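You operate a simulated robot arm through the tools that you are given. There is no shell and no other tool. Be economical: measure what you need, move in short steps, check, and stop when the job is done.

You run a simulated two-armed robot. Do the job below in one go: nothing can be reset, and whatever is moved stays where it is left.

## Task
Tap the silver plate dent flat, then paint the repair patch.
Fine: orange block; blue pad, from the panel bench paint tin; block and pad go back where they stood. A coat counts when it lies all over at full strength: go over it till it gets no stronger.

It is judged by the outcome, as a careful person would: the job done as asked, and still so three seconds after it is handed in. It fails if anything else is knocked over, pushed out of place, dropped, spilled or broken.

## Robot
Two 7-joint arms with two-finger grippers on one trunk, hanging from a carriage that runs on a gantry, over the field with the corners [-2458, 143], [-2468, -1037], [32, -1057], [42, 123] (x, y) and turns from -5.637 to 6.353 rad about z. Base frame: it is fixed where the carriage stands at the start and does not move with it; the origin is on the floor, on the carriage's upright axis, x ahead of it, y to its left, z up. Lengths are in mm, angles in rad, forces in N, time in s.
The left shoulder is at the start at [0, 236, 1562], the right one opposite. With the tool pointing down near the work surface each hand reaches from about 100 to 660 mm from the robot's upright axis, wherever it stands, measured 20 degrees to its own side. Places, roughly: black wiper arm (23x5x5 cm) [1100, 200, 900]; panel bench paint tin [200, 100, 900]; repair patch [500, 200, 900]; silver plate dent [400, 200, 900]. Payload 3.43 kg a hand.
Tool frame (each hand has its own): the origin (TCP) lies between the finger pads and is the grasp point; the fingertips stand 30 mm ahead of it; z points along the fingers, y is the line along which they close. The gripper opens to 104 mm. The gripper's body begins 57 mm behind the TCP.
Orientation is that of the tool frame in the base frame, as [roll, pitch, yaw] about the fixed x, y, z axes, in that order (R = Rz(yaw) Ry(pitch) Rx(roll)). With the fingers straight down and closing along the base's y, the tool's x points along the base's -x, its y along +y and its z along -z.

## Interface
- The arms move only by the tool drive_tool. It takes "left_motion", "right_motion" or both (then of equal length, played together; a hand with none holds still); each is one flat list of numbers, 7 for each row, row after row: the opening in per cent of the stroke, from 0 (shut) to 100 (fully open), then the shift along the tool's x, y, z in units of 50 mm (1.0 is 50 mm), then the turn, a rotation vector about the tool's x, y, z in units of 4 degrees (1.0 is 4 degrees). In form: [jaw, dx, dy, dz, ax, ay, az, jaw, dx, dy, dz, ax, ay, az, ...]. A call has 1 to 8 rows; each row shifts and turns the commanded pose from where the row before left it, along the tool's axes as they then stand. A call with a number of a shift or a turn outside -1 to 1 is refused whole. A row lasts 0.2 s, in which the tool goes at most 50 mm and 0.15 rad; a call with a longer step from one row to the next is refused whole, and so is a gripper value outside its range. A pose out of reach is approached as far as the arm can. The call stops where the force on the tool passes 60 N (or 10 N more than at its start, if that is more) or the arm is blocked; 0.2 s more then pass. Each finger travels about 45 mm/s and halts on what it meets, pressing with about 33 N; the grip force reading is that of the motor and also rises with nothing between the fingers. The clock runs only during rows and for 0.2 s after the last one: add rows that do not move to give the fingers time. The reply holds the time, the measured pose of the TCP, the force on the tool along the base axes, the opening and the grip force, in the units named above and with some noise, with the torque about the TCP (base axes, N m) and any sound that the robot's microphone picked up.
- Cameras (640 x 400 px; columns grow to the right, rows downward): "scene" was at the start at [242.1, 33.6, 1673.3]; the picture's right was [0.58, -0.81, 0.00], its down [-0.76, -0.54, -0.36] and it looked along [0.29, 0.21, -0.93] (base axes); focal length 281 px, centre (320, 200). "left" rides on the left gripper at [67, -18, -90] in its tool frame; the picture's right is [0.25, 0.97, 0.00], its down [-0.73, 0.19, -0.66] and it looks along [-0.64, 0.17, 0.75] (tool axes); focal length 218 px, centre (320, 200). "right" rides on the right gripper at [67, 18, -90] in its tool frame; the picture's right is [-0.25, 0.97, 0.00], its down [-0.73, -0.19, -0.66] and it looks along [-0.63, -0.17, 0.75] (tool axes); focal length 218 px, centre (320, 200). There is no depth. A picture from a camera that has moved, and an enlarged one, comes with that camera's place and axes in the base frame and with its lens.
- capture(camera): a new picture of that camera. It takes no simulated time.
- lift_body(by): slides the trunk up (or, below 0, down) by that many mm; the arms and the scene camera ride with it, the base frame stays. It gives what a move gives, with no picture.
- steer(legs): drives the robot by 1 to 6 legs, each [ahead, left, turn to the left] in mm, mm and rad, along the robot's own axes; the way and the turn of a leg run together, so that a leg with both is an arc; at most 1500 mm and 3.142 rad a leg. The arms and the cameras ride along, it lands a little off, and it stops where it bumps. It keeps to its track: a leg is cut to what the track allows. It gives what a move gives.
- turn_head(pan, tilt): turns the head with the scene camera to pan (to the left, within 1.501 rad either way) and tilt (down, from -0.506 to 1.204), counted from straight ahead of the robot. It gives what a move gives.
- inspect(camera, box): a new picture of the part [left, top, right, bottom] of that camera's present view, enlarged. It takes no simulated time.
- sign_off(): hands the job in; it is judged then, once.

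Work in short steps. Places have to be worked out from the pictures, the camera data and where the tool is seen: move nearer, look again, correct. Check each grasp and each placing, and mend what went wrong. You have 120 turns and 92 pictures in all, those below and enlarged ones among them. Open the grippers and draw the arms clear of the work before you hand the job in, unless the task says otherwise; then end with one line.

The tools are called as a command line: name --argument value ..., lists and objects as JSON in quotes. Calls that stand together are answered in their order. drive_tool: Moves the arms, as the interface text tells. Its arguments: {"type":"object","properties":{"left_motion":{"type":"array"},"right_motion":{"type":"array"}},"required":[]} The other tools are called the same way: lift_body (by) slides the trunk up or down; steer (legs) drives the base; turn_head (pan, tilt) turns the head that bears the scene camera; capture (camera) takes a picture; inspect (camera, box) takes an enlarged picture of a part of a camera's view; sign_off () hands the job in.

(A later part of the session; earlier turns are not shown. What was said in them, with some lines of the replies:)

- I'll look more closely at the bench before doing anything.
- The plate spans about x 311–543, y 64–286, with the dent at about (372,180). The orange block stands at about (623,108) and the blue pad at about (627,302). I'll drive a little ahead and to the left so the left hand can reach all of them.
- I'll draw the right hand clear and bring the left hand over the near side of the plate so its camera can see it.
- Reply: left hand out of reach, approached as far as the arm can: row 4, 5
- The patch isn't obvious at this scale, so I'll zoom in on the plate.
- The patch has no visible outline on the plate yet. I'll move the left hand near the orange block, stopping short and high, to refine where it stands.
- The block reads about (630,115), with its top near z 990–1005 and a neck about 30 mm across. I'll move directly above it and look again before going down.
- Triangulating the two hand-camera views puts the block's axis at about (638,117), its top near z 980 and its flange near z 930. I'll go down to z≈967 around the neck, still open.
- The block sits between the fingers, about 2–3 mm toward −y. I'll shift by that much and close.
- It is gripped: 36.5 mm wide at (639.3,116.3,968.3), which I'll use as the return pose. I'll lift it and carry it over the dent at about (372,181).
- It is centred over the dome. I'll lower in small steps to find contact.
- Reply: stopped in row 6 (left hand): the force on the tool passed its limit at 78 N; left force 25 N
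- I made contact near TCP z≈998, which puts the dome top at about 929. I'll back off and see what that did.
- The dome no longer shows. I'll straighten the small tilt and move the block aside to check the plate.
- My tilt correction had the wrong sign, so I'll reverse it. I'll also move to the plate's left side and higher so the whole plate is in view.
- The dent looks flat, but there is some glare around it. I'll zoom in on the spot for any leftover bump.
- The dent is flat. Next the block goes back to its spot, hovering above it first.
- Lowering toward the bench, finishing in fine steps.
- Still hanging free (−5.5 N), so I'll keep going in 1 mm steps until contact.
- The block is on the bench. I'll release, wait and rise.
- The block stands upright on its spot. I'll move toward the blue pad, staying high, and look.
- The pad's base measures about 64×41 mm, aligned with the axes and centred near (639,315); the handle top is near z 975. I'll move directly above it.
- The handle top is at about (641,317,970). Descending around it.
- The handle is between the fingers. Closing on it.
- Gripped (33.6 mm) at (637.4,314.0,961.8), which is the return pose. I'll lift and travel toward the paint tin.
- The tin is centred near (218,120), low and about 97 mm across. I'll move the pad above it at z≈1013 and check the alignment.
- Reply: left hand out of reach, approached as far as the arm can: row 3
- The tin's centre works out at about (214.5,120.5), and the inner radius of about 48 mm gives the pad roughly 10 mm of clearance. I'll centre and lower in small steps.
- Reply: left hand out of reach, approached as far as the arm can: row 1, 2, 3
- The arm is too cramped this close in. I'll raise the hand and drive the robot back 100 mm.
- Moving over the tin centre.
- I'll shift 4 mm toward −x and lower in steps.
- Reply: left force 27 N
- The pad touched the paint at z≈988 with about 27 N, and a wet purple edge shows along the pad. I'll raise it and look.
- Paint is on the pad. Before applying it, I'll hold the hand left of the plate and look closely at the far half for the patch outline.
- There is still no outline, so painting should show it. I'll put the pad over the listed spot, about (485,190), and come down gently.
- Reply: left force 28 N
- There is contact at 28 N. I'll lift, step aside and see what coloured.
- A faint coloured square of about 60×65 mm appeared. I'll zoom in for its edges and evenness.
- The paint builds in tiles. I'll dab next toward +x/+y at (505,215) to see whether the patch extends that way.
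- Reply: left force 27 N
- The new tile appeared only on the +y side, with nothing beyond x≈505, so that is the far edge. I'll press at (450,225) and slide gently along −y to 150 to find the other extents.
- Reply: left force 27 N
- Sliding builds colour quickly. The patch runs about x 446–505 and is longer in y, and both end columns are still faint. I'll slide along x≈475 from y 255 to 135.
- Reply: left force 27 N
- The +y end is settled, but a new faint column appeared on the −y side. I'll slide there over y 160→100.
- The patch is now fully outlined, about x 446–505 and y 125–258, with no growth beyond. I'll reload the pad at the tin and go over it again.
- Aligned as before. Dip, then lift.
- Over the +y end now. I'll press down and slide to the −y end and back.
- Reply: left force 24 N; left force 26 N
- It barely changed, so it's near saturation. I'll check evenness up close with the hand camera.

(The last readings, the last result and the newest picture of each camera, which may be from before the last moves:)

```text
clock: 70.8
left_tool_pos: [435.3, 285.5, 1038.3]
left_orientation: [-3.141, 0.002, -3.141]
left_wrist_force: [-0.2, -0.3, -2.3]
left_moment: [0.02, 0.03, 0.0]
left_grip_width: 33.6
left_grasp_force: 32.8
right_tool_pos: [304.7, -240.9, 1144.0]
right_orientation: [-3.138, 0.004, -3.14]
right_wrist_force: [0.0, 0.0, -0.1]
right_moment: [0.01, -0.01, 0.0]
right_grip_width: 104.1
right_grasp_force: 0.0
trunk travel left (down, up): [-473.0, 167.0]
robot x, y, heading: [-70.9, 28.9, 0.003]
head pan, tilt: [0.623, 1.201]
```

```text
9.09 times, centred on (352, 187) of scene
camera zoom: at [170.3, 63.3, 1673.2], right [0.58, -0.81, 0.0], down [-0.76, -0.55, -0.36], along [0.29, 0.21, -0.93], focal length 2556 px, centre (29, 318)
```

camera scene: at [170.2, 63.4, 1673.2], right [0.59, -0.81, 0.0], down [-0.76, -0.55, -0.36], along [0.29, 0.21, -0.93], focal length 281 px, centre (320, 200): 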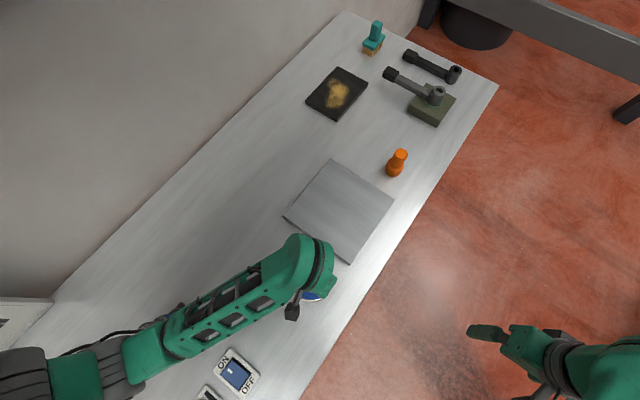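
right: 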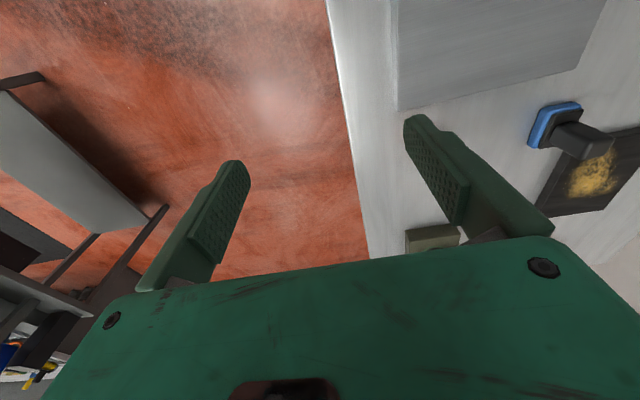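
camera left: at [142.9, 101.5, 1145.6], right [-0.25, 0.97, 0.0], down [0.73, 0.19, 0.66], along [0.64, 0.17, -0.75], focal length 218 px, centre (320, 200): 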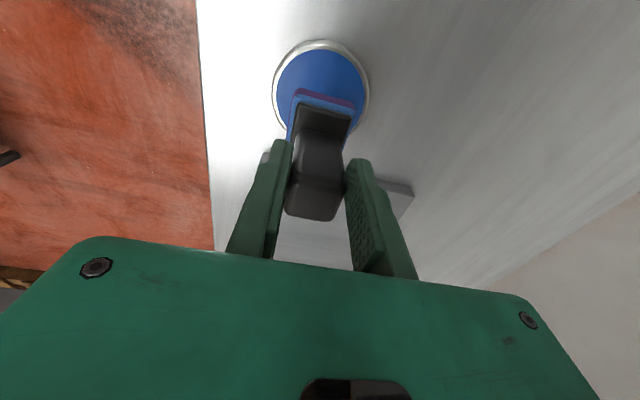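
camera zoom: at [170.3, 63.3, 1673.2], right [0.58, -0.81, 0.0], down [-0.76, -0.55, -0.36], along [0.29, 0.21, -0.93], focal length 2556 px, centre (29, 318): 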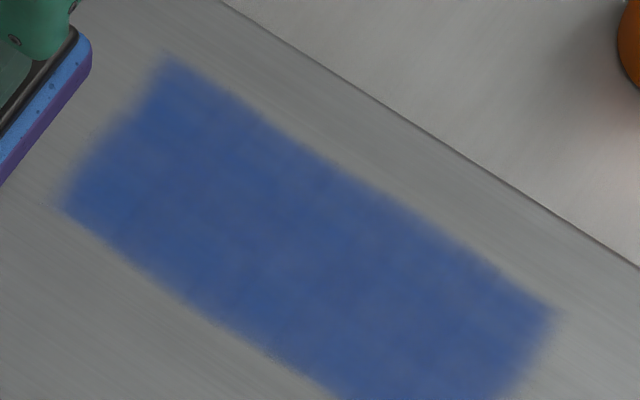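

The scene view looks even, and the lighter near edge in the hand view is probably glare. To be sure, I'll make one more pass along x≈455 and back along x≈495, then compare.

drive_tool --left_motion '[0, -0.4, -0.6, 0.2, 0, 0, 0, 0, 0, 0, 0.5, 0, 0, 0, 0, 0, 0, 0.3, 0, 0, 0, 0, 0, 0, 0.14, 0, 0, 0, 0, 0, -0.3, 0, 0, 0, 0, 0, 0, -0.3, 0, 0, 0, 0, 0, 0, -0.3, 0, 0, 0, 0, 0, 0, -0.3, 0, 0, 0, 0]'

drive_tool --left_motion '[0, 0, -0.3, 0, 0, 0, 0, 0, 0, -0.3, 0, 0, 0, 0, 0, 0, -0.3, 0, 0, 0, 0, 0, 0, -0.3, 0, 0, 0, 0, 0, 0, -0.3, 0, 0, 0, 0, 0, -0.3, 0, 0, 0, 0, 0, 0, -0.4, 0, 0, 0, 0, 0, 0, 0, 0.2, 0, 0, 0, 0]'

drive_tool --left_motion '[0, 0, 0.3, 0, 0, 0, 0, 0, 0, 0.3, 0, 0, 0, 0, 0, 0, 0.3, 0, 0, 0, 0, 0, 0, 0.3, 0, 0, 0, 0, 0, 0, 0.3, 0, 0, 0, 0, 0, 0, 0.3, 0, 0, 0, 0, 0, 0, 0.3, 0, 0, 0, 0, 0, 0, 0.3, 0, 0, 0, 0]'

drive_tool --left_motion '[0, 0, 0, -0.5, 0, 0, 0, 0, 0, 0, -0.6, 0, 0, 0, 0, 0.6, 0.4, 0, 0, 0, 0, 0, 0.6, 0.4, 0, 0, 0, 0, 0, 0, 0, 0, 0, 0, 0]'

inspect --camera "scene" --box '[310, 155, 400, 225]'

inspect --camera "left" --box '[100, 30, 300, 170]'

```text
clock: 72.6
left_tool_pos: [460.3, 199.2, 983.4]
left_orientation: [3.138, 0.011, -3.141]
left_wrist_force: [0.9, 7.3, 26.9]
left_moment: [0.08, 0.01, 0.04]
left_grip_width: 33.6
left_grasp_force: 32.8
right_tool_pos: [306.5, -240.2, 1143.5]
right_orientation: [3.141, 0.006, -3.139]
right_wrist_force: [0.2, 0.4, 1.5]
right_moment: [-0.02, 0.04, -0.04]
right_grip_width: 104.0
right_grasp_force: 0.1
trunk travel left (down, up): [-473.0, 167.0]
robot x, y, heading: [-71.7, 26.4, -0.0]
head pan, tilt: [0.623, 1.201]
```

```text
clock: 74.4
left_tool_pos: [492.5, 130.4, 979.1]
left_orientation: [3.141, 0.001, -3.141]
left_wrist_force: [1.1, -3.3, 8.0]
left_moment: [-0.22, 0.25, 0.03]
left_grip_width: 33.5
left_grasp_force: 33.4
right_tool_pos: [306.0, -241.1, 1145.0]
right_orientation: [-3.139, 0.002, -3.139]
right_wrist_force: [0.1, 0.4, -0.4]
right_moment: [0.0, -0.02, -0.01]
right_grip_width: 104.0
right_grasp_force: 0.0
trunk travel left (down, up): [-473.0, 167.0]
robot x, y, heading: [-70.3, 33.2, 0.002]
head pan, tilt: [0.623, 1.201]
```

```text
clock: 76.2
left_tool_pos: [490.8, 252.3, 980.4]
left_orientation: [3.138, 0.002, -3.139]
left_wrist_force: [0.2, 1.5, -0.4]
left_moment: [0.01, 0.1, 0.0]
left_grip_width: 33.4
left_grasp_force: 32.8
right_tool_pos: [304.2, -240.0, 1144.8]
right_orientation: [3.142, 0.003, -3.139]
right_wrist_force: [0.5, 0.4, 0.4]
right_moment: [0.01, -0.01, 0.01]
right_grip_width: 104.2
right_grasp_force: 0.1
trunk travel left (down, up): [-473.0, 167.0]
robot x, y, heading: [-72.6, 28.6, 0.005]
head pan, tilt: [0.623, 1.201]
```

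```text
clock: 77.4
left_tool_pos: [429.6, 290.7, 1035.3]
left_orientation: [3.141, 0.003, -3.139]
left_wrist_force: [0.3, -0.3, -2.9]
left_moment: [-0.02, 0.03, 0.02]
left_grip_width: 33.8
left_grasp_force: 33.2
right_tool_pos: [305.5, -241.0, 1144.8]
right_orientation: [-3.138, 0.004, -3.14]
right_wrist_force: [-0.3, 0.6, 0.2]
right_moment: [-0.01, -0.01, 0.02]
right_grip_width: 103.9
right_grasp_force: 0.2
trunk travel left (down, up): [-473.0, 167.0]
robot x, y, heading: [-69.7, 33.8, 0.003]
head pan, tilt: [0.623, 1.201]
```

```text
5.71 times, centred on (355, 190) of scene
camera zoom: at [170.3, 63.3, 1673.3], right [0.58, -0.81, 0.0], down [-0.76, -0.55, -0.36], along [0.29, 0.21, -0.93], focal length 1607 px, centre (120, 257)
```

zoom: 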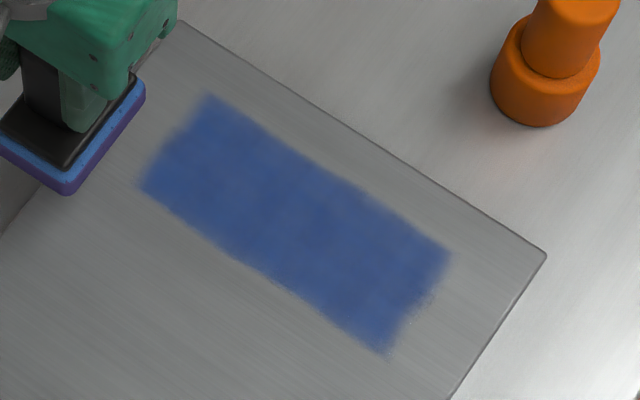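

```text
2.86 times, centred on (200, 100) of left
camera zoom: at [361.9, 272.1, 1125.3], right [-0.25, 0.97, 0.0], down [0.73, 0.19, 0.66], along [0.64, 0.17, -0.75], focal length 624 px, centre (663, 486)
```

zoom: 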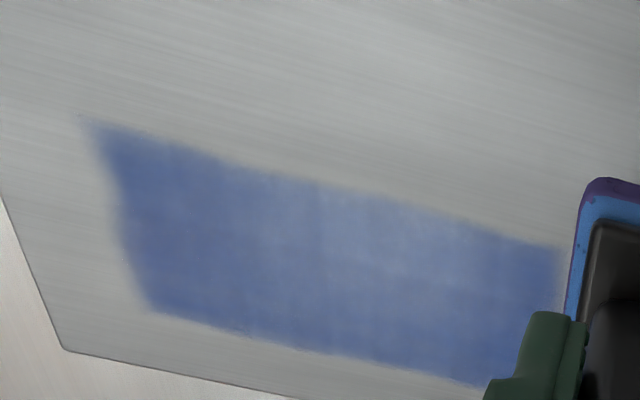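

The colour is unchanged. However, the return pass read almost no force, so the pad may have slid up a few mm in the grip. I'll reload, make one firm verified pass, and compare again.

drive_tool --left_motion '[0, 0.62, -0.49, 0, 0, 0, 0, 0, 0.62, -0.49, 0, 0, 0, 0, 0, 0.62, -0.49, 0, 0, 0, 0, 0, 0.62, -0.49, 0, 0, 0, 0, 0, 0.62, -0.49, 0, 0, 0, 0, 0, 0.62, -0.49, 0, 0, 0, 0, 0, 0.62, -0.47, 0, 0, 0, 0, 0, 0, 0, 0, 0, 0, 0]'

capture --camera "left"

```text
clock: 79.2
left_tool_pos: [213.4, 120.2, 1033.9]
left_orientation: [-3.141, 0.001, -3.14]
left_wrist_force: [0.1, -0.5, -3.2]
left_moment: [-0.02, 0.06, -0.01]
left_grip_width: 33.4
left_grasp_force: 32.7
right_tool_pos: [303.7, -241.1, 1144.0]
right_orientation: [-3.14, 0.004, -3.139]
right_wrist_force: [0.5, 0.3, -0.1]
right_moment: [0.02, 0.01, -0.01]
right_grip_width: 104.0
right_grasp_force: 0.2
trunk travel left (down, up): [-473.0, 167.0]
robot x, y, heading: [-66.9, 28.0, 0.004]
head pan, tilt: [0.623, 1.201]
```

```text
35 pictures are left
camera left: at [144.6, 101.5, 1123.8], right [-0.26, 0.97, 0.0], down [0.73, 0.19, 0.66], along [0.64, 0.17, -0.75], focal length 218 px, centre (320, 200)
```

left: 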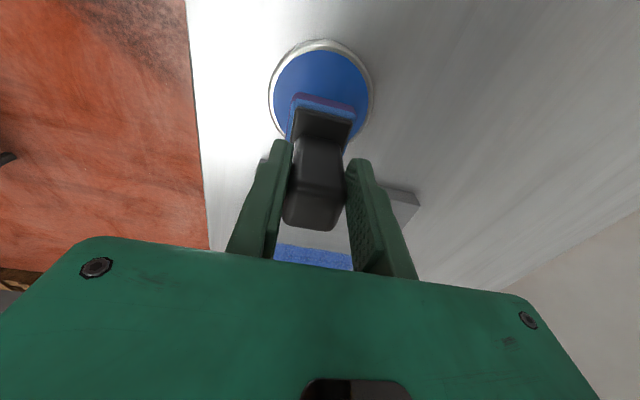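

The handle sits about 6 mm higher in the grip, so contact heights drop by the same amount. Dipping accordingly.

drive_tool --left_motion '[0, 0, 0, 0.5, 0, 0, 0, 0, 0, 0, 0.3, 0, 0, 0, 0, 0, 0, 0.1, 0, 0, 0, 0, 0, 0, 0.06, 0, 0, 0, 0, 0, 0, 0.06, 0, 0, 0, 0, 0, 0, 0, 0, 0, 0]'

```text
clock: 80.6
left_tool_pos: [214.6, 120.1, 983.0]
left_orientation: [3.141, 0.002, -3.14]
left_wrist_force: [0.7, -0.2, -3.0]
left_moment: [0.01, 0.03, 0.01]
left_grip_width: 33.8
left_grasp_force: 32.8
right_tool_pos: [304.4, -240.5, 1144.1]
right_orientation: [-3.139, 0.004, -3.139]
right_wrist_force: [-0.6, -0.2, 0.9]
right_moment: [-0.01, 0.0, 0.01]
right_grip_width: 103.6
right_grasp_force: 0.0
trunk travel left (down, up): [-473.0, 167.0]
robot x, y, heading: [-75.3, 30.0, 0.002]
head pan, tilt: [0.623, 1.201]
```

drive_tool --left_motion '[0, 0, 0, 0.05, 0, 0, 0, 0, 0, 0, 0.05, 0, 0, 0, 0, 0, 0, 0.04, 0, 0, 0, 0, 0, 0, 0, 0, 0, 0]'

```text
clock: 81.6
left_tool_pos: [215.0, 120.8, 978.1]
left_orientation: [-3.139, 0.007, -3.139]
left_wrist_force: [-5.7, 1.5, 27.7]
left_moment: [0.11, -0.23, 0.04]
left_grip_width: 33.6
left_grasp_force: 32.9
right_tool_pos: [305.0, -239.8, 1144.1]
right_orientation: [-3.141, 0.002, -3.141]
right_wrist_force: [-0.5, -0.5, 1.2]
right_moment: [-0.02, 0.02, -0.04]
right_grip_width: 103.8
right_grasp_force: 0.0
trunk travel left (down, up): [-473.0, 167.0]
robot x, y, heading: [-75.0, 29.8, 0.004]
head pan, tilt: [0.623, 1.201]
```

Dipped at 28 N (z≈978, so plate contact should be near 975). Lifting and going back to the +y end of the patch.

drive_tool --left_motion '[0, 0, 0, -0.1, 0, 0, 0, 0, 0, 0, -0.4, 0, 0, 0, 0, 0, 0, -0.6, 0, 0, 0, 0, 0, 0, 0, 0, 0, 0]'

drive_tool --left_motion '[0, -0.75, 0.4, 0, 0, 0, 0, 0, -0.75, 0.4, 0, 0, 0, 0, 0, -0.75, 0.4, 0, 0, 0, 0, 0, -0.75, 0.4, 0, 0, 0, 0, 0, -0.75, 0.4, 0, 0, 0, 0, 0, -0.75, 0.4, 0, 0, 0, 0, 0, -0.7, 0.25, 0, 0, 0, 0, 0, 0, 0, 0, 0, 0, 0]'

drive_tool --left_motion '[0, 0, 0, 0.5, 0, 0, 0, 0, 0, 0, 0.4, 0, 0, 0, 0, 0, 0, 0.1, 0, 0, 0, 0, 0, 0, 0.05, 0, 0, 0, 0, 0, 0, 0, 0, 0, 0]'

```text
clock: 82.6
left_tool_pos: [213.6, 120.2, 1031.7]
left_orientation: [-3.14, 0.002, -3.141]
left_wrist_force: [0.0, 0.0, -1.9]
left_moment: [0.02, 0.04, -0.01]
left_grip_width: 33.4
left_grasp_force: 32.9
right_tool_pos: [304.0, -240.1, 1144.9]
right_orientation: [-3.14, 0.002, -3.138]
right_wrist_force: [-0.9, 0.2, 0.7]
right_moment: [0.0, -0.02, -0.02]
right_grip_width: 103.9
right_grasp_force: 0.1
trunk travel left (down, up): [-473.0, 167.0]
robot x, y, heading: [-74.0, 27.5, -0.0]
head pan, tilt: [0.623, 1.201]
```

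```text
clock: 84.4
left_tool_pos: [475.0, 253.6, 1031.9]
left_orientation: [3.141, 0.001, -3.141]
left_wrist_force: [-0.6, -1.2, -1.7]
left_moment: [-0.01, 0.03, -0.01]
left_grip_width: 33.5
left_grasp_force: 32.9
right_tool_pos: [303.8, -241.5, 1144.1]
right_orientation: [-3.141, 0.003, -3.139]
right_wrist_force: [-0.4, -0.1, -0.5]
right_moment: [0.02, -0.02, 0.02]
right_grip_width: 104.0
right_grasp_force: 0.0
trunk travel left (down, up): [-473.0, 167.0]
robot x, y, heading: [-70.3, 25.4, 0.0]
head pan, tilt: [0.623, 1.201]
```

```text
clock: 85.6
left_tool_pos: [473.4, 253.2, 977.2]
left_orientation: [3.141, 0.002, -3.141]
left_wrist_force: [-0.2, -0.3, -3.1]
left_moment: [0.03, 0.02, 0.04]
left_grip_width: 33.5
left_grasp_force: 32.8
right_tool_pos: [304.1, -240.9, 1143.3]
right_orientation: [-3.14, 0.005, -3.139]
right_wrist_force: [-0.9, 0.2, 0.3]
right_moment: [0.02, -0.01, 0.01]
right_grip_width: 103.8
right_grasp_force: 0.0
trunk travel left (down, up): [-473.0, 167.0]
robot x, y, heading: [-66.3, 26.2, 0.004]
head pan, tilt: [0.623, 1.201]
```

Not touching yet, so I'll press a little lower and begin the slide.

drive_tool --left_motion '[0, 0, 0, 0.06, 0, 0, 0, 0, 0, 0, 0.05, 0, 0, 0, 0, 0, 0, 0, 0, 0, 0]'

```text
clock: 86.4
left_tool_pos: [477.0, 252.6, 978.4]
left_orientation: [3.141, 0.008, -3.139]
left_wrist_force: [-9.6, -1.6, 26.8]
left_moment: [-0.04, -0.08, 0.03]
left_grip_width: 33.5
left_grasp_force: 33.0
right_tool_pos: [304.9, -239.6, 1144.9]
right_orientation: [-3.14, 0.002, -3.136]
right_wrist_force: [0.1, 0.1, 0.0]
right_moment: [0.03, 0.0, -0.03]
right_grip_width: 104.0
right_grasp_force: 0.1
trunk travel left (down, up): [-473.0, 167.0]
robot x, y, heading: [-74.2, 29.7, 0.004]
head pan, tilt: [0.623, 1.201]
```

drive_tool --left_motion '[0, 0, -0.3, 0, 0, 0, 0, 0, 0, -0.3, 0, 0, 0, 0, 0, 0, -0.3, 0, 0, 0, 0, 0, 0, -0.3, 0, 0, 0, 0, 0, 0, -0.3, 0, 0, 0, 0, 0, 0, -0.3, 0, 0, 0, 0, 0, 0, -0.3, 0, 0, 0, 0, 0, 0, -0.3, 0, 0, 0, 0]'

drive_tool --left_motion '[0, 0, -0.3, 0, 0, 0, 0, 0, 0.3, 0, 0, 0, 0, 0, 0, 0, 0.2, 0.02, 0, 0, 0, 0, 0, 0.3, 0, 0, 0, 0, 0, 0, 0.3, 0, 0, 0, 0, 0, 0, 0.3, 0, 0, 0, 0, 0, 0, 0.3, 0, 0, 0, 0, 0, 0, 0.3, 0, 0, 0, 0]'

drive_tool --left_motion '[0, 0, 0.3, 0, 0, 0, 0, 0, 0, 0.3, 0, 0, 0, 0, 0, 0, 0.3, 0, 0, 0, 0, 0, 0, 0, -0.5, 0, 0, 0, 0, 0, 0, -0.6, 0, 0, 0, 0, 0.5, 0.6, 0, 0, 0, 0, 0, 0.5, 0.4, 0, 0, 0, 0, 0, 0, 0, 0, 0, 0, 0]'

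inspect --camera "scene" --box '[310, 155, 400, 225]'

inspect --camera "left" --box '[100, 30, 300, 170]'

```text
clock: 88.2
left_tool_pos: [476.7, 133.6, 977.4]
left_orientation: [3.141, 0.008, -3.14]
left_wrist_force: [0.4, 6.8, 27.4]
left_moment: [0.16, -0.29, 0.15]
left_grip_width: 33.6
left_grasp_force: 33.2
right_tool_pos: [307.1, -239.5, 1145.3]
right_orientation: [3.141, 0.006, -3.14]
right_wrist_force: [-0.3, -0.1, 0.0]
right_moment: [-0.01, 0.02, 0.02]
right_grip_width: 104.1
right_grasp_force: 0.0
trunk travel left (down, up): [-473.0, 167.0]
robot x, y, heading: [-71.4, 29.3, 0.002]
head pan, tilt: [0.623, 1.201]
```

```text
clock: 90.0
left_tool_pos: [461.8, 202.4, 975.5]
left_orientation: [-3.141, 0.005, -3.14]
left_wrist_force: [-0.1, -6.7, 29.0]
left_moment: [-0.14, -0.16, -0.1]
left_grip_width: 33.2
left_grasp_force: 33.1
right_tool_pos: [306.1, -240.9, 1144.9]
right_orientation: [-3.139, 0.007, 3.141]
right_wrist_force: [0.8, 0.3, 0.4]
right_moment: [-0.02, 0.0, 0.0]
right_grip_width: 104.1
right_grasp_force: 0.0
trunk travel left (down, up): [-473.0, 167.0]
robot x, y, heading: [-75.2, 26.4, 0.001]
head pan, tilt: [0.623, 1.201]
```

```text
clock: 91.8
left_tool_pos: [408.9, 297.4, 1027.5]
left_orientation: [-3.142, 0.003, -3.141]
left_wrist_force: [-0.2, 0.6, -2.7]
left_moment: [0.01, 0.03, 0.01]
left_grip_width: 33.6
left_grasp_force: 33.0
right_tool_pos: [305.0, -240.1, 1144.4]
right_orientation: [-3.14, 0.004, -3.14]
right_wrist_force: [-0.2, 0.6, 0.0]
right_moment: [-0.02, -0.02, -0.04]
right_grip_width: 104.3
right_grasp_force: 0.1
trunk travel left (down, up): [-473.0, 167.0]
robot x, y, heading: [-73.3, 26.1, 0.003]
head pan, tilt: [0.623, 1.201]
```

```text
5.71 times, centred on (355, 190) of scene
camera zoom: at [170.3, 63.3, 1673.2], right [0.58, -0.81, 0.0], down [-0.76, -0.55, -0.36], along [0.29, 0.21, -0.93], focal length 1607 px, centre (120, 257)
```

zoom: 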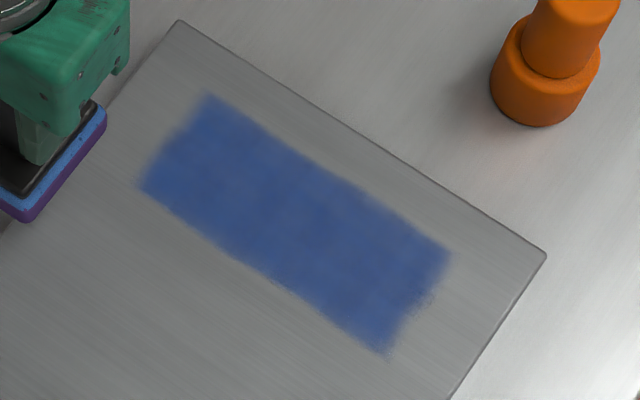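

```text
2.86 times, centred on (200, 100) of left
camera zoom: at [340.2, 280.0, 1118.2], right [-0.25, 0.97, 0.0], down [0.73, 0.19, 0.66], along [0.64, 0.17, -0.75], focal length 624 px, centre (663, 486)
```

zoom: 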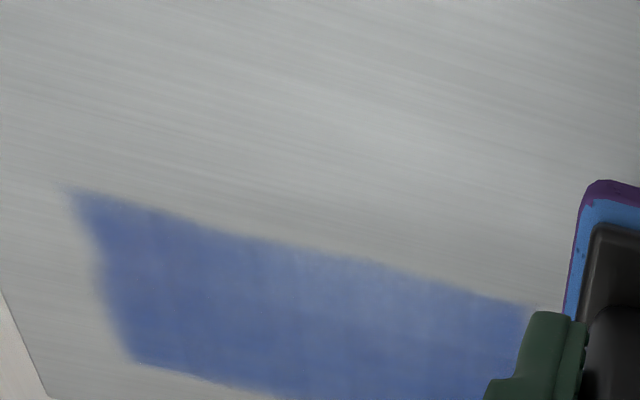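

The coat is no stronger after a firm, freshly loaded pass, so it's saturated and even. Next the pad goes back: I'll raise it and drive forward.

drive_tool --left_motion '[0, 0, 0, -0.7, 0, 0, 0, 0, 0, 0, 0, 0, 0, 0]'

steer --legs '[[110, 40, 0]]'

```text
clock: 92.4
left_tool_pos: [408.8, 296.9, 1063.2]
left_orientation: [3.14, 0.003, -3.14]
left_wrist_force: [0.8, -0.8, -2.3]
left_moment: [0.01, 0.01, 0.01]
left_grip_width: 33.5
left_grasp_force: 32.4
right_tool_pos: [304.3, -239.7, 1144.8]
right_orientation: [-3.14, 0.004, -3.14]
right_wrist_force: [-0.2, -0.2, -1.0]
right_moment: [0.01, 0.02, -0.01]
right_grip_width: 104.1
right_grasp_force: 0.1
trunk travel left (down, up): [-473.0, 167.0]
robot x, y, heading: [-73.6, 30.9, 0.006]
head pan, tilt: [0.623, 1.201]
```

```text
clock: 93.6
left_tool_pos: [519.5, 337.8, 1063.9]
left_orientation: [3.141, 0.001, 3.141]
left_wrist_force: [0.0, -0.6, -2.6]
left_moment: [-0.03, 0.04, 0.02]
left_grip_width: 33.4
left_grasp_force: 33.5
right_tool_pos: [414.2, -200.4, 1145.4]
right_orientation: [-3.141, 0.004, -3.139]
right_wrist_force: [-0.3, 0.1, -0.6]
right_moment: [0.01, 0.01, 0.02]
right_grip_width: 104.2
right_grasp_force: 0.1
trunk travel left (down, up): [-473.0, 167.0]
robot x, y, heading: [39.2, 65.0, 0.002]
head pan, tilt: [0.623, 1.201]
```

Moving over the pad's original spot and going most of the way down.

drive_tool --left_motion '[0, -0.8, -0.16, 0, 0, 0, 0, 0, -0.8, -0.16, 0, 0, 0, 0, 0, -0.76, -0.16, 0.3, 0, 0, 0, 0, 0, 0, 0.7, 0, 0, 0, 0, 0, 0, 0.7, 0, 0, 0, 0, 0, 0, 0.3, 0, 0, 0, 0, 0, 0, 0, 0, 0, 0]'

capture --camera "left"

```text
clock: 95.2
left_tool_pos: [637.1, 313.9, 962.9]
left_orientation: [-3.141, 0.003, -3.141]
left_wrist_force: [0.0, 0.7, -2.8]
left_moment: [0.01, 0.06, -0.02]
left_grip_width: 33.5
left_grasp_force: 33.3
right_tool_pos: [413.4, -199.7, 1144.2]
right_orientation: [-3.14, 0.005, -3.139]
right_wrist_force: [0.1, 0.0, 0.0]
right_moment: [0.02, -0.02, -0.02]
right_grip_width: 104.1
right_grasp_force: 0.0
trunk travel left (down, up): [-473.0, 167.0]
robot x, y, heading: [34.1, 71.0, -0.003]
head pan, tilt: [0.623, 1.201]
```

```text
32 pictures are left
camera left: at [567.8, 295.7, 1053.6], right [-0.25, 0.97, 0.0], down [0.73, 0.19, 0.66], along [0.64, 0.17, -0.75], focal length 218 px, centre (320, 200)
```

left: 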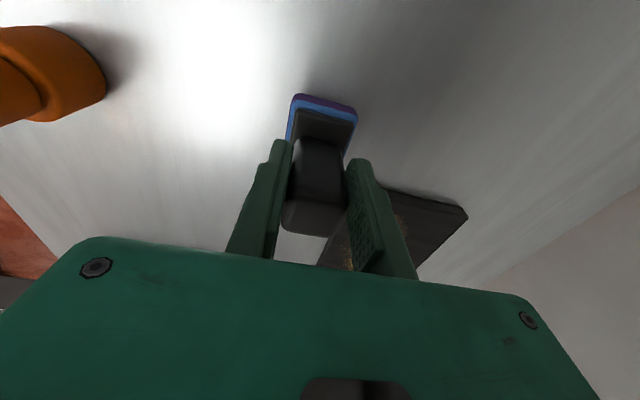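

Fine steps down until it touches the bench.

drive_tool --left_motion '[0, 0, 0, 0.06, 0, 0, 0, 0, 0, 0, 0.04, 0, 0, 0, 0, 0, 0, 0.03, 0, 0, 0, 0, 0, 0, 0, 0, 0, 0]'

```text
clock: 96.2
left_tool_pos: [637.1, 314.1, 956.2]
left_orientation: [-3.141, 0.004, -3.14]
left_wrist_force: [-1.1, 0.3, -2.1]
left_moment: [-0.01, 0.09, -0.02]
left_grip_width: 33.4
left_grasp_force: 32.8
right_tool_pos: [413.4, -201.0, 1143.6]
right_orientation: [-3.14, 0.002, -3.14]
right_wrist_force: [0.2, 0.7, -0.5]
right_moment: [-0.02, -0.01, 0.04]
right_grip_width: 103.9
right_grasp_force: 0.0
trunk travel left (down, up): [-473.0, 167.0]
robot x, y, heading: [33.9, 74.5, 0.003]
head pan, tilt: [0.623, 1.201]
```

drive_tool --left_motion '[0, 0, 0, 0.02, 0, 0, 0, 0, 0, 0, 0.02, 0, 0, 0, 0, 0, 0, 0.02, 0, 0, 0, 0, 0, 0, 0, 0, 0, 0]'

```text
clock: 97.2
left_tool_pos: [636.8, 313.7, 955.0]
left_orientation: [3.141, 0.002, -3.139]
left_wrist_force: [-0.4, 0.2, -2.8]
left_moment: [0.01, 0.01, 0.03]
left_grip_width: 33.3
left_grasp_force: 33.4
right_tool_pos: [413.4, -199.9, 1143.9]
right_orientation: [-3.14, 0.004, -3.139]
right_wrist_force: [-0.1, 0.4, 0.3]
right_moment: [0.0, 0.04, 0.01]
right_grip_width: 103.9
right_grasp_force: 0.0
trunk travel left (down, up): [-473.0, 167.0]
robot x, y, heading: [36.9, 70.6, -0.002]
head pan, tilt: [0.623, 1.201]
```

drive_tool --left_motion '[0, 0, 0, 0.03, 0, 0, 0, 0, 0, 0, 0.02, 0, 0, 0, 0, 0, 0, 0, 0, 0, 0]'

```text
clock: 98.0
left_tool_pos: [637.7, 312.8, 951.5]
left_orientation: [-3.14, 0.004, -3.14]
left_wrist_force: [-0.7, 0.1, -1.9]
left_moment: [-0.01, 0.05, -0.05]
left_grip_width: 33.6
left_grasp_force: 33.6
right_tool_pos: [412.8, -201.0, 1144.9]
right_orientation: [-3.14, 0.003, -3.139]
right_wrist_force: [-0.1, -0.3, -0.4]
right_moment: [0.0, 0.02, 0.01]
right_grip_width: 103.9
right_grasp_force: 0.1
trunk travel left (down, up): [-473.0, 167.0]
robot x, y, heading: [35.6, 70.4, 0.002]
head pan, tilt: [0.623, 1.201]
```

drive_tool --left_motion '[0, 0, 0, 0.03, 0, 0, 0, 0, 0, 0, 0.02, 0, 0, 0, 0, 0, 0, 0, 0, 0, 0]'

inspect --camera "left" --box '[240, 70, 400, 170]'

```text
clock: 98.8
left_tool_pos: [637.0, 312.7, 948.7]
left_orientation: [3.141, 0.003, -3.14]
left_wrist_force: [0.0, 0.0, -3.2]
left_moment: [0.0, 0.0, -0.03]
left_grip_width: 33.8
left_grasp_force: 32.6
right_tool_pos: [413.0, -199.9, 1143.9]
right_orientation: [-3.139, 0.004, -3.139]
right_wrist_force: [-0.8, -0.8, 1.0]
right_moment: [0.03, -0.01, 0.0]
right_grip_width: 104.0
right_grasp_force: 0.0
trunk travel left (down, up): [-473.0, 167.0]
robot x, y, heading: [35.5, 67.4, 0.001]
head pan, tilt: [0.623, 1.201]
```

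```text
4.00 times, centred on (320, 120) of left
camera zoom: at [568.5, 295.6, 1038.5], right [-0.25, 0.97, 0.0], down [0.73, 0.19, 0.66], along [0.64, 0.17, -0.75], focal length 873 px, centre (320, 520)
```

zoom: 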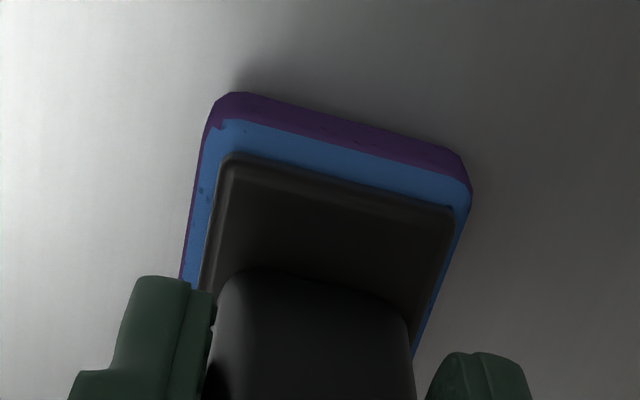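

Still hanging free but very close, since the last pass pushed it further up in the grip. Continuing down.

drive_tool --left_motion '[0, 0, 0, 0.03, 0, 0, 0, 0, 0, 0, 0.02, 0, 0, 0, 0, 0, 0, 0, 0, 0, 0]'

```text
clock: 99.6
left_tool_pos: [637.0, 313.1, 946.6]
left_orientation: [3.14, 0.002, -3.141]
left_wrist_force: [0.3, 0.3, -2.7]
left_moment: [0.03, 0.03, 0.02]
left_grip_width: 33.3
left_grasp_force: 32.8
right_tool_pos: [412.6, -200.0, 1143.7]
right_orientation: [-3.141, 0.002, -3.141]
right_wrist_force: [-0.2, 0.4, -1.0]
right_moment: [0.03, 0.0, -0.02]
right_grip_width: 104.1
right_grasp_force: 0.2
trunk travel left (down, up): [-473.0, 167.0]
robot x, y, heading: [37.2, 69.0, -0.001]
head pan, tilt: [0.623, 1.201]
```

drive_tool --left_motion '[0, 0, 0, 0.03, 0, 0, 0, 0, 0, 0, 0.02, 0, 0, 0, 0, 0, 0, 0, 0, 0, 0]'

inspect --camera "left" --box '[240, 70, 400, 170]'

```text
clock: 100.4
left_tool_pos: [638.4, 313.5, 945.4]
left_orientation: [3.141, 0.006, 3.141]
left_wrist_force: [-4.1, 0.4, 8.0]
left_moment: [-0.01, 0.27, 0.0]
left_grip_width: 33.4
left_grasp_force: 33.2
right_tool_pos: [413.9, -201.2, 1144.5]
right_orientation: [3.14, 0.004, -3.139]
right_wrist_force: [0.0, 0.2, 0.0]
right_moment: [0.01, 0.03, 0.0]
right_grip_width: 104.1
right_grasp_force: 0.1
trunk travel left (down, up): [-473.0, 167.0]
robot x, y, heading: [40.2, 69.9, 0.002]
head pan, tilt: [0.623, 1.201]
```

```text
4.00 times, centred on (320, 120) of left
camera zoom: at [569.1, 295.8, 1034.9], right [-0.25, 0.97, 0.0], down [0.73, 0.19, 0.66], along [0.64, 0.17, -0.75], focal length 873 px, centre (320, 520)
```

zoom: 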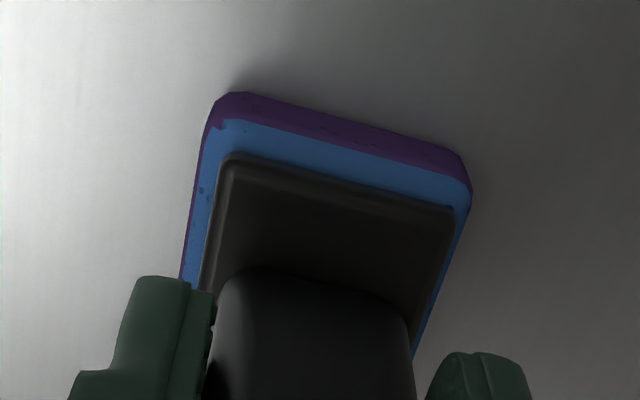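

It's on the bench. I'll release, rise straight up and check.

drive_tool --left_motion '[42, 0, 0, 0, 0, 0, 0, 60, 0, 0, 0, 0, 0, 0, 100, 0, 0, 0, 0, 0, 0, 100, 0, 0, 0, 0, 0, 0, 100, 0, 0, 0, 0, 0, 0, 100, 0, 0, -0.4, 0, 0, 0, 100, 0, 0, -0.9, 0, 0, 0, 100, 0, 0, -0.9, 0, 0, 0]'

drive_tool --left_motion '[100, 0.4, 0, -0.7, 0, 0, 0, 100, 0.6, 0, -0.6, 0, 0, 0, 100, 0.9, 0, 0, 0, 0, 0, 100, 0.9, 0, 0, 0, 0, 0, 100, 0, 0, 0, 0, 0, 0]'

capture --camera "left"

capture --camera "scene"

```text
clock: 102.2
left_tool_pos: [635.2, 314.7, 1054.5]
left_orientation: [3.141, 0.003, -3.141]
left_wrist_force: [0.4, 0.6, 0.0]
left_moment: [-0.04, -0.02, 0.02]
left_grip_width: 103.9
left_grasp_force: 0.0
right_tool_pos: [415.1, -199.6, 1144.5]
right_orientation: [3.141, 0.002, -3.14]
right_wrist_force: [-0.1, 0.3, 0.2]
right_moment: [-0.03, -0.01, 0.01]
right_grip_width: 104.1
right_grasp_force: 0.1
trunk travel left (down, up): [-473.0, 167.0]
robot x, y, heading: [36.5, 70.7, -0.002]
head pan, tilt: [0.623, 1.201]
```

```text
clock: 103.4
left_tool_pos: [497.2, 313.8, 1118.9]
left_orientation: [-3.141, 0.003, -3.138]
left_wrist_force: [-0.5, -0.1, 0.1]
left_moment: [0.01, -0.02, 0.0]
left_grip_width: 104.1
left_grasp_force: 0.0
right_tool_pos: [413.4, -200.3, 1143.7]
right_orientation: [-3.14, 0.004, -3.14]
right_wrist_force: [0.7, 0.1, -0.2]
right_moment: [-0.01, 0.03, 0.04]
right_grip_width: 104.0
right_grasp_force: 0.1
trunk travel left (down, up): [-473.0, 167.0]
robot x, y, heading: [39.4, 66.7, -0.001]
head pan, tilt: [0.623, 1.201]
```

```text
29 pictures are left
camera left: at [427.6, 296.0, 1208.8], right [-0.25, 0.97, 0.0], down [0.73, 0.19, 0.66], along [0.64, 0.17, -0.75], focal length 218 px, centre (320, 200)
```

left: 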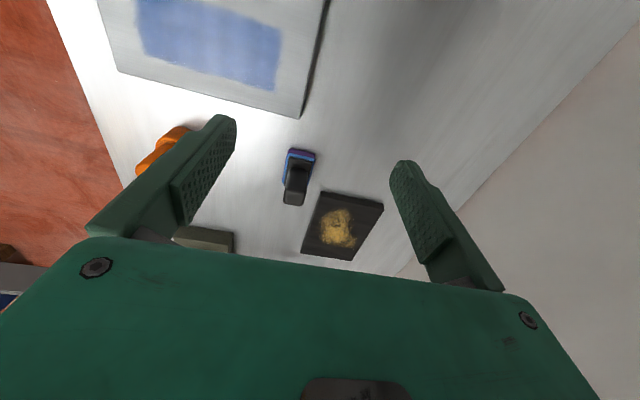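

```text
28 pictures are left
camera scene: at [279.8, 103.6, 1673.3], right [0.58, -0.81, 0.0], down [-0.76, -0.54, -0.36], along [0.29, 0.21, -0.93], focal length 281 px, centre (320, 200)
```

scene: 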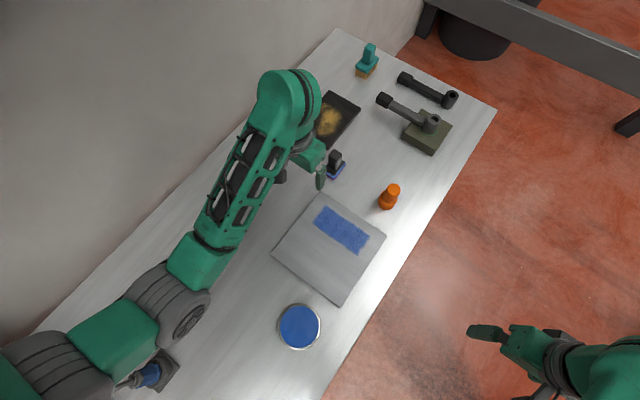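

Everything is standing. I'll draw the left hand clear and take a final close look at the coat, dent, pad and block.

drive_tool --left_motion '[100, 0.5, 0.4, -0.5, 0, 0, 0, 100, 0.5, 0.4, -0.5, 0, 0, 0, 100, 0.5, 0.3, -0.4, 0, 0, 0, 100, 0, 0, 0, 0, 0, 0]'

inspect --camera "scene" --box '[260, 140, 420, 310]'

inspect --camera "scene" --box '[305, 195, 395, 260]'

```text
clock: 104.4
left_tool_pos: [419.9, 365.6, 1188.2]
left_orientation: [3.142, 0.003, 3.141]
left_wrist_force: [0.1, -0.2, 0.1]
left_moment: [0.0, 0.0, 0.0]
left_grip_width: 103.9
left_grasp_force: 0.0
right_tool_pos: [413.0, -200.5, 1144.2]
right_orientation: [-3.14, 0.004, -3.14]
right_wrist_force: [0.1, 0.4, 0.1]
right_moment: [-0.01, 0.0, -0.01]
right_grip_width: 104.0
right_grasp_force: 0.0
trunk travel left (down, up): [-473.0, 167.0]
robot x, y, heading: [36.2, 69.3, -0.002]
head pan, tilt: [0.623, 1.201]
```

```text
2.35 times, centred on (340, 225) of scene
camera zoom: at [279.7, 103.6, 1673.3], right [0.58, -0.81, 0.0], down [-0.76, -0.54, -0.36], along [0.29, 0.21, -0.93], focal length 662 px, centre (273, 141)
```

zoom: 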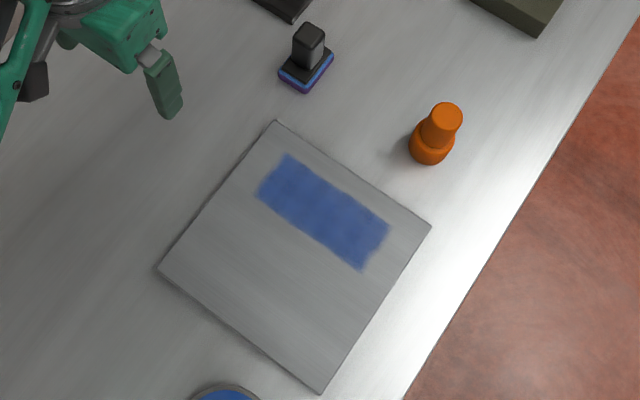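

```text
6.15 times, centred on (350, 228) of scene
camera zoom: at [279.7, 103.6, 1673.3], right [0.58, -0.81, 0.0], down [-0.76, -0.54, -0.36], along [0.29, 0.21, -0.93], focal length 1730 px, centre (135, 31)
```

zoom: 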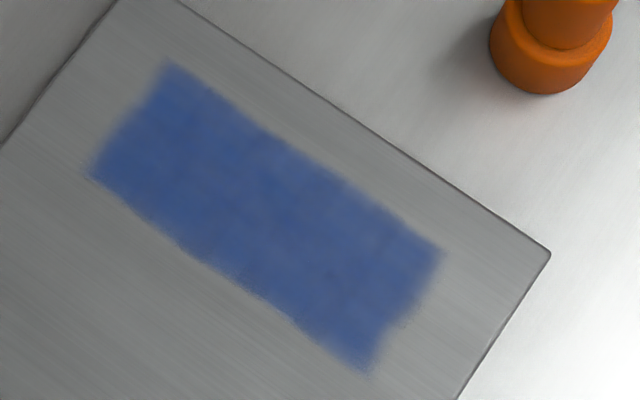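

The dent is flat, the coat is even and at full strength, the block and pad are back in place, and both hands are open and clear.

sign_off

```text
The job is handed in.
```

The dent is tapped flat and the repair patch is painted evenly at full strength. The orange block and blue pad are back where they stood, to within a few millimetres.
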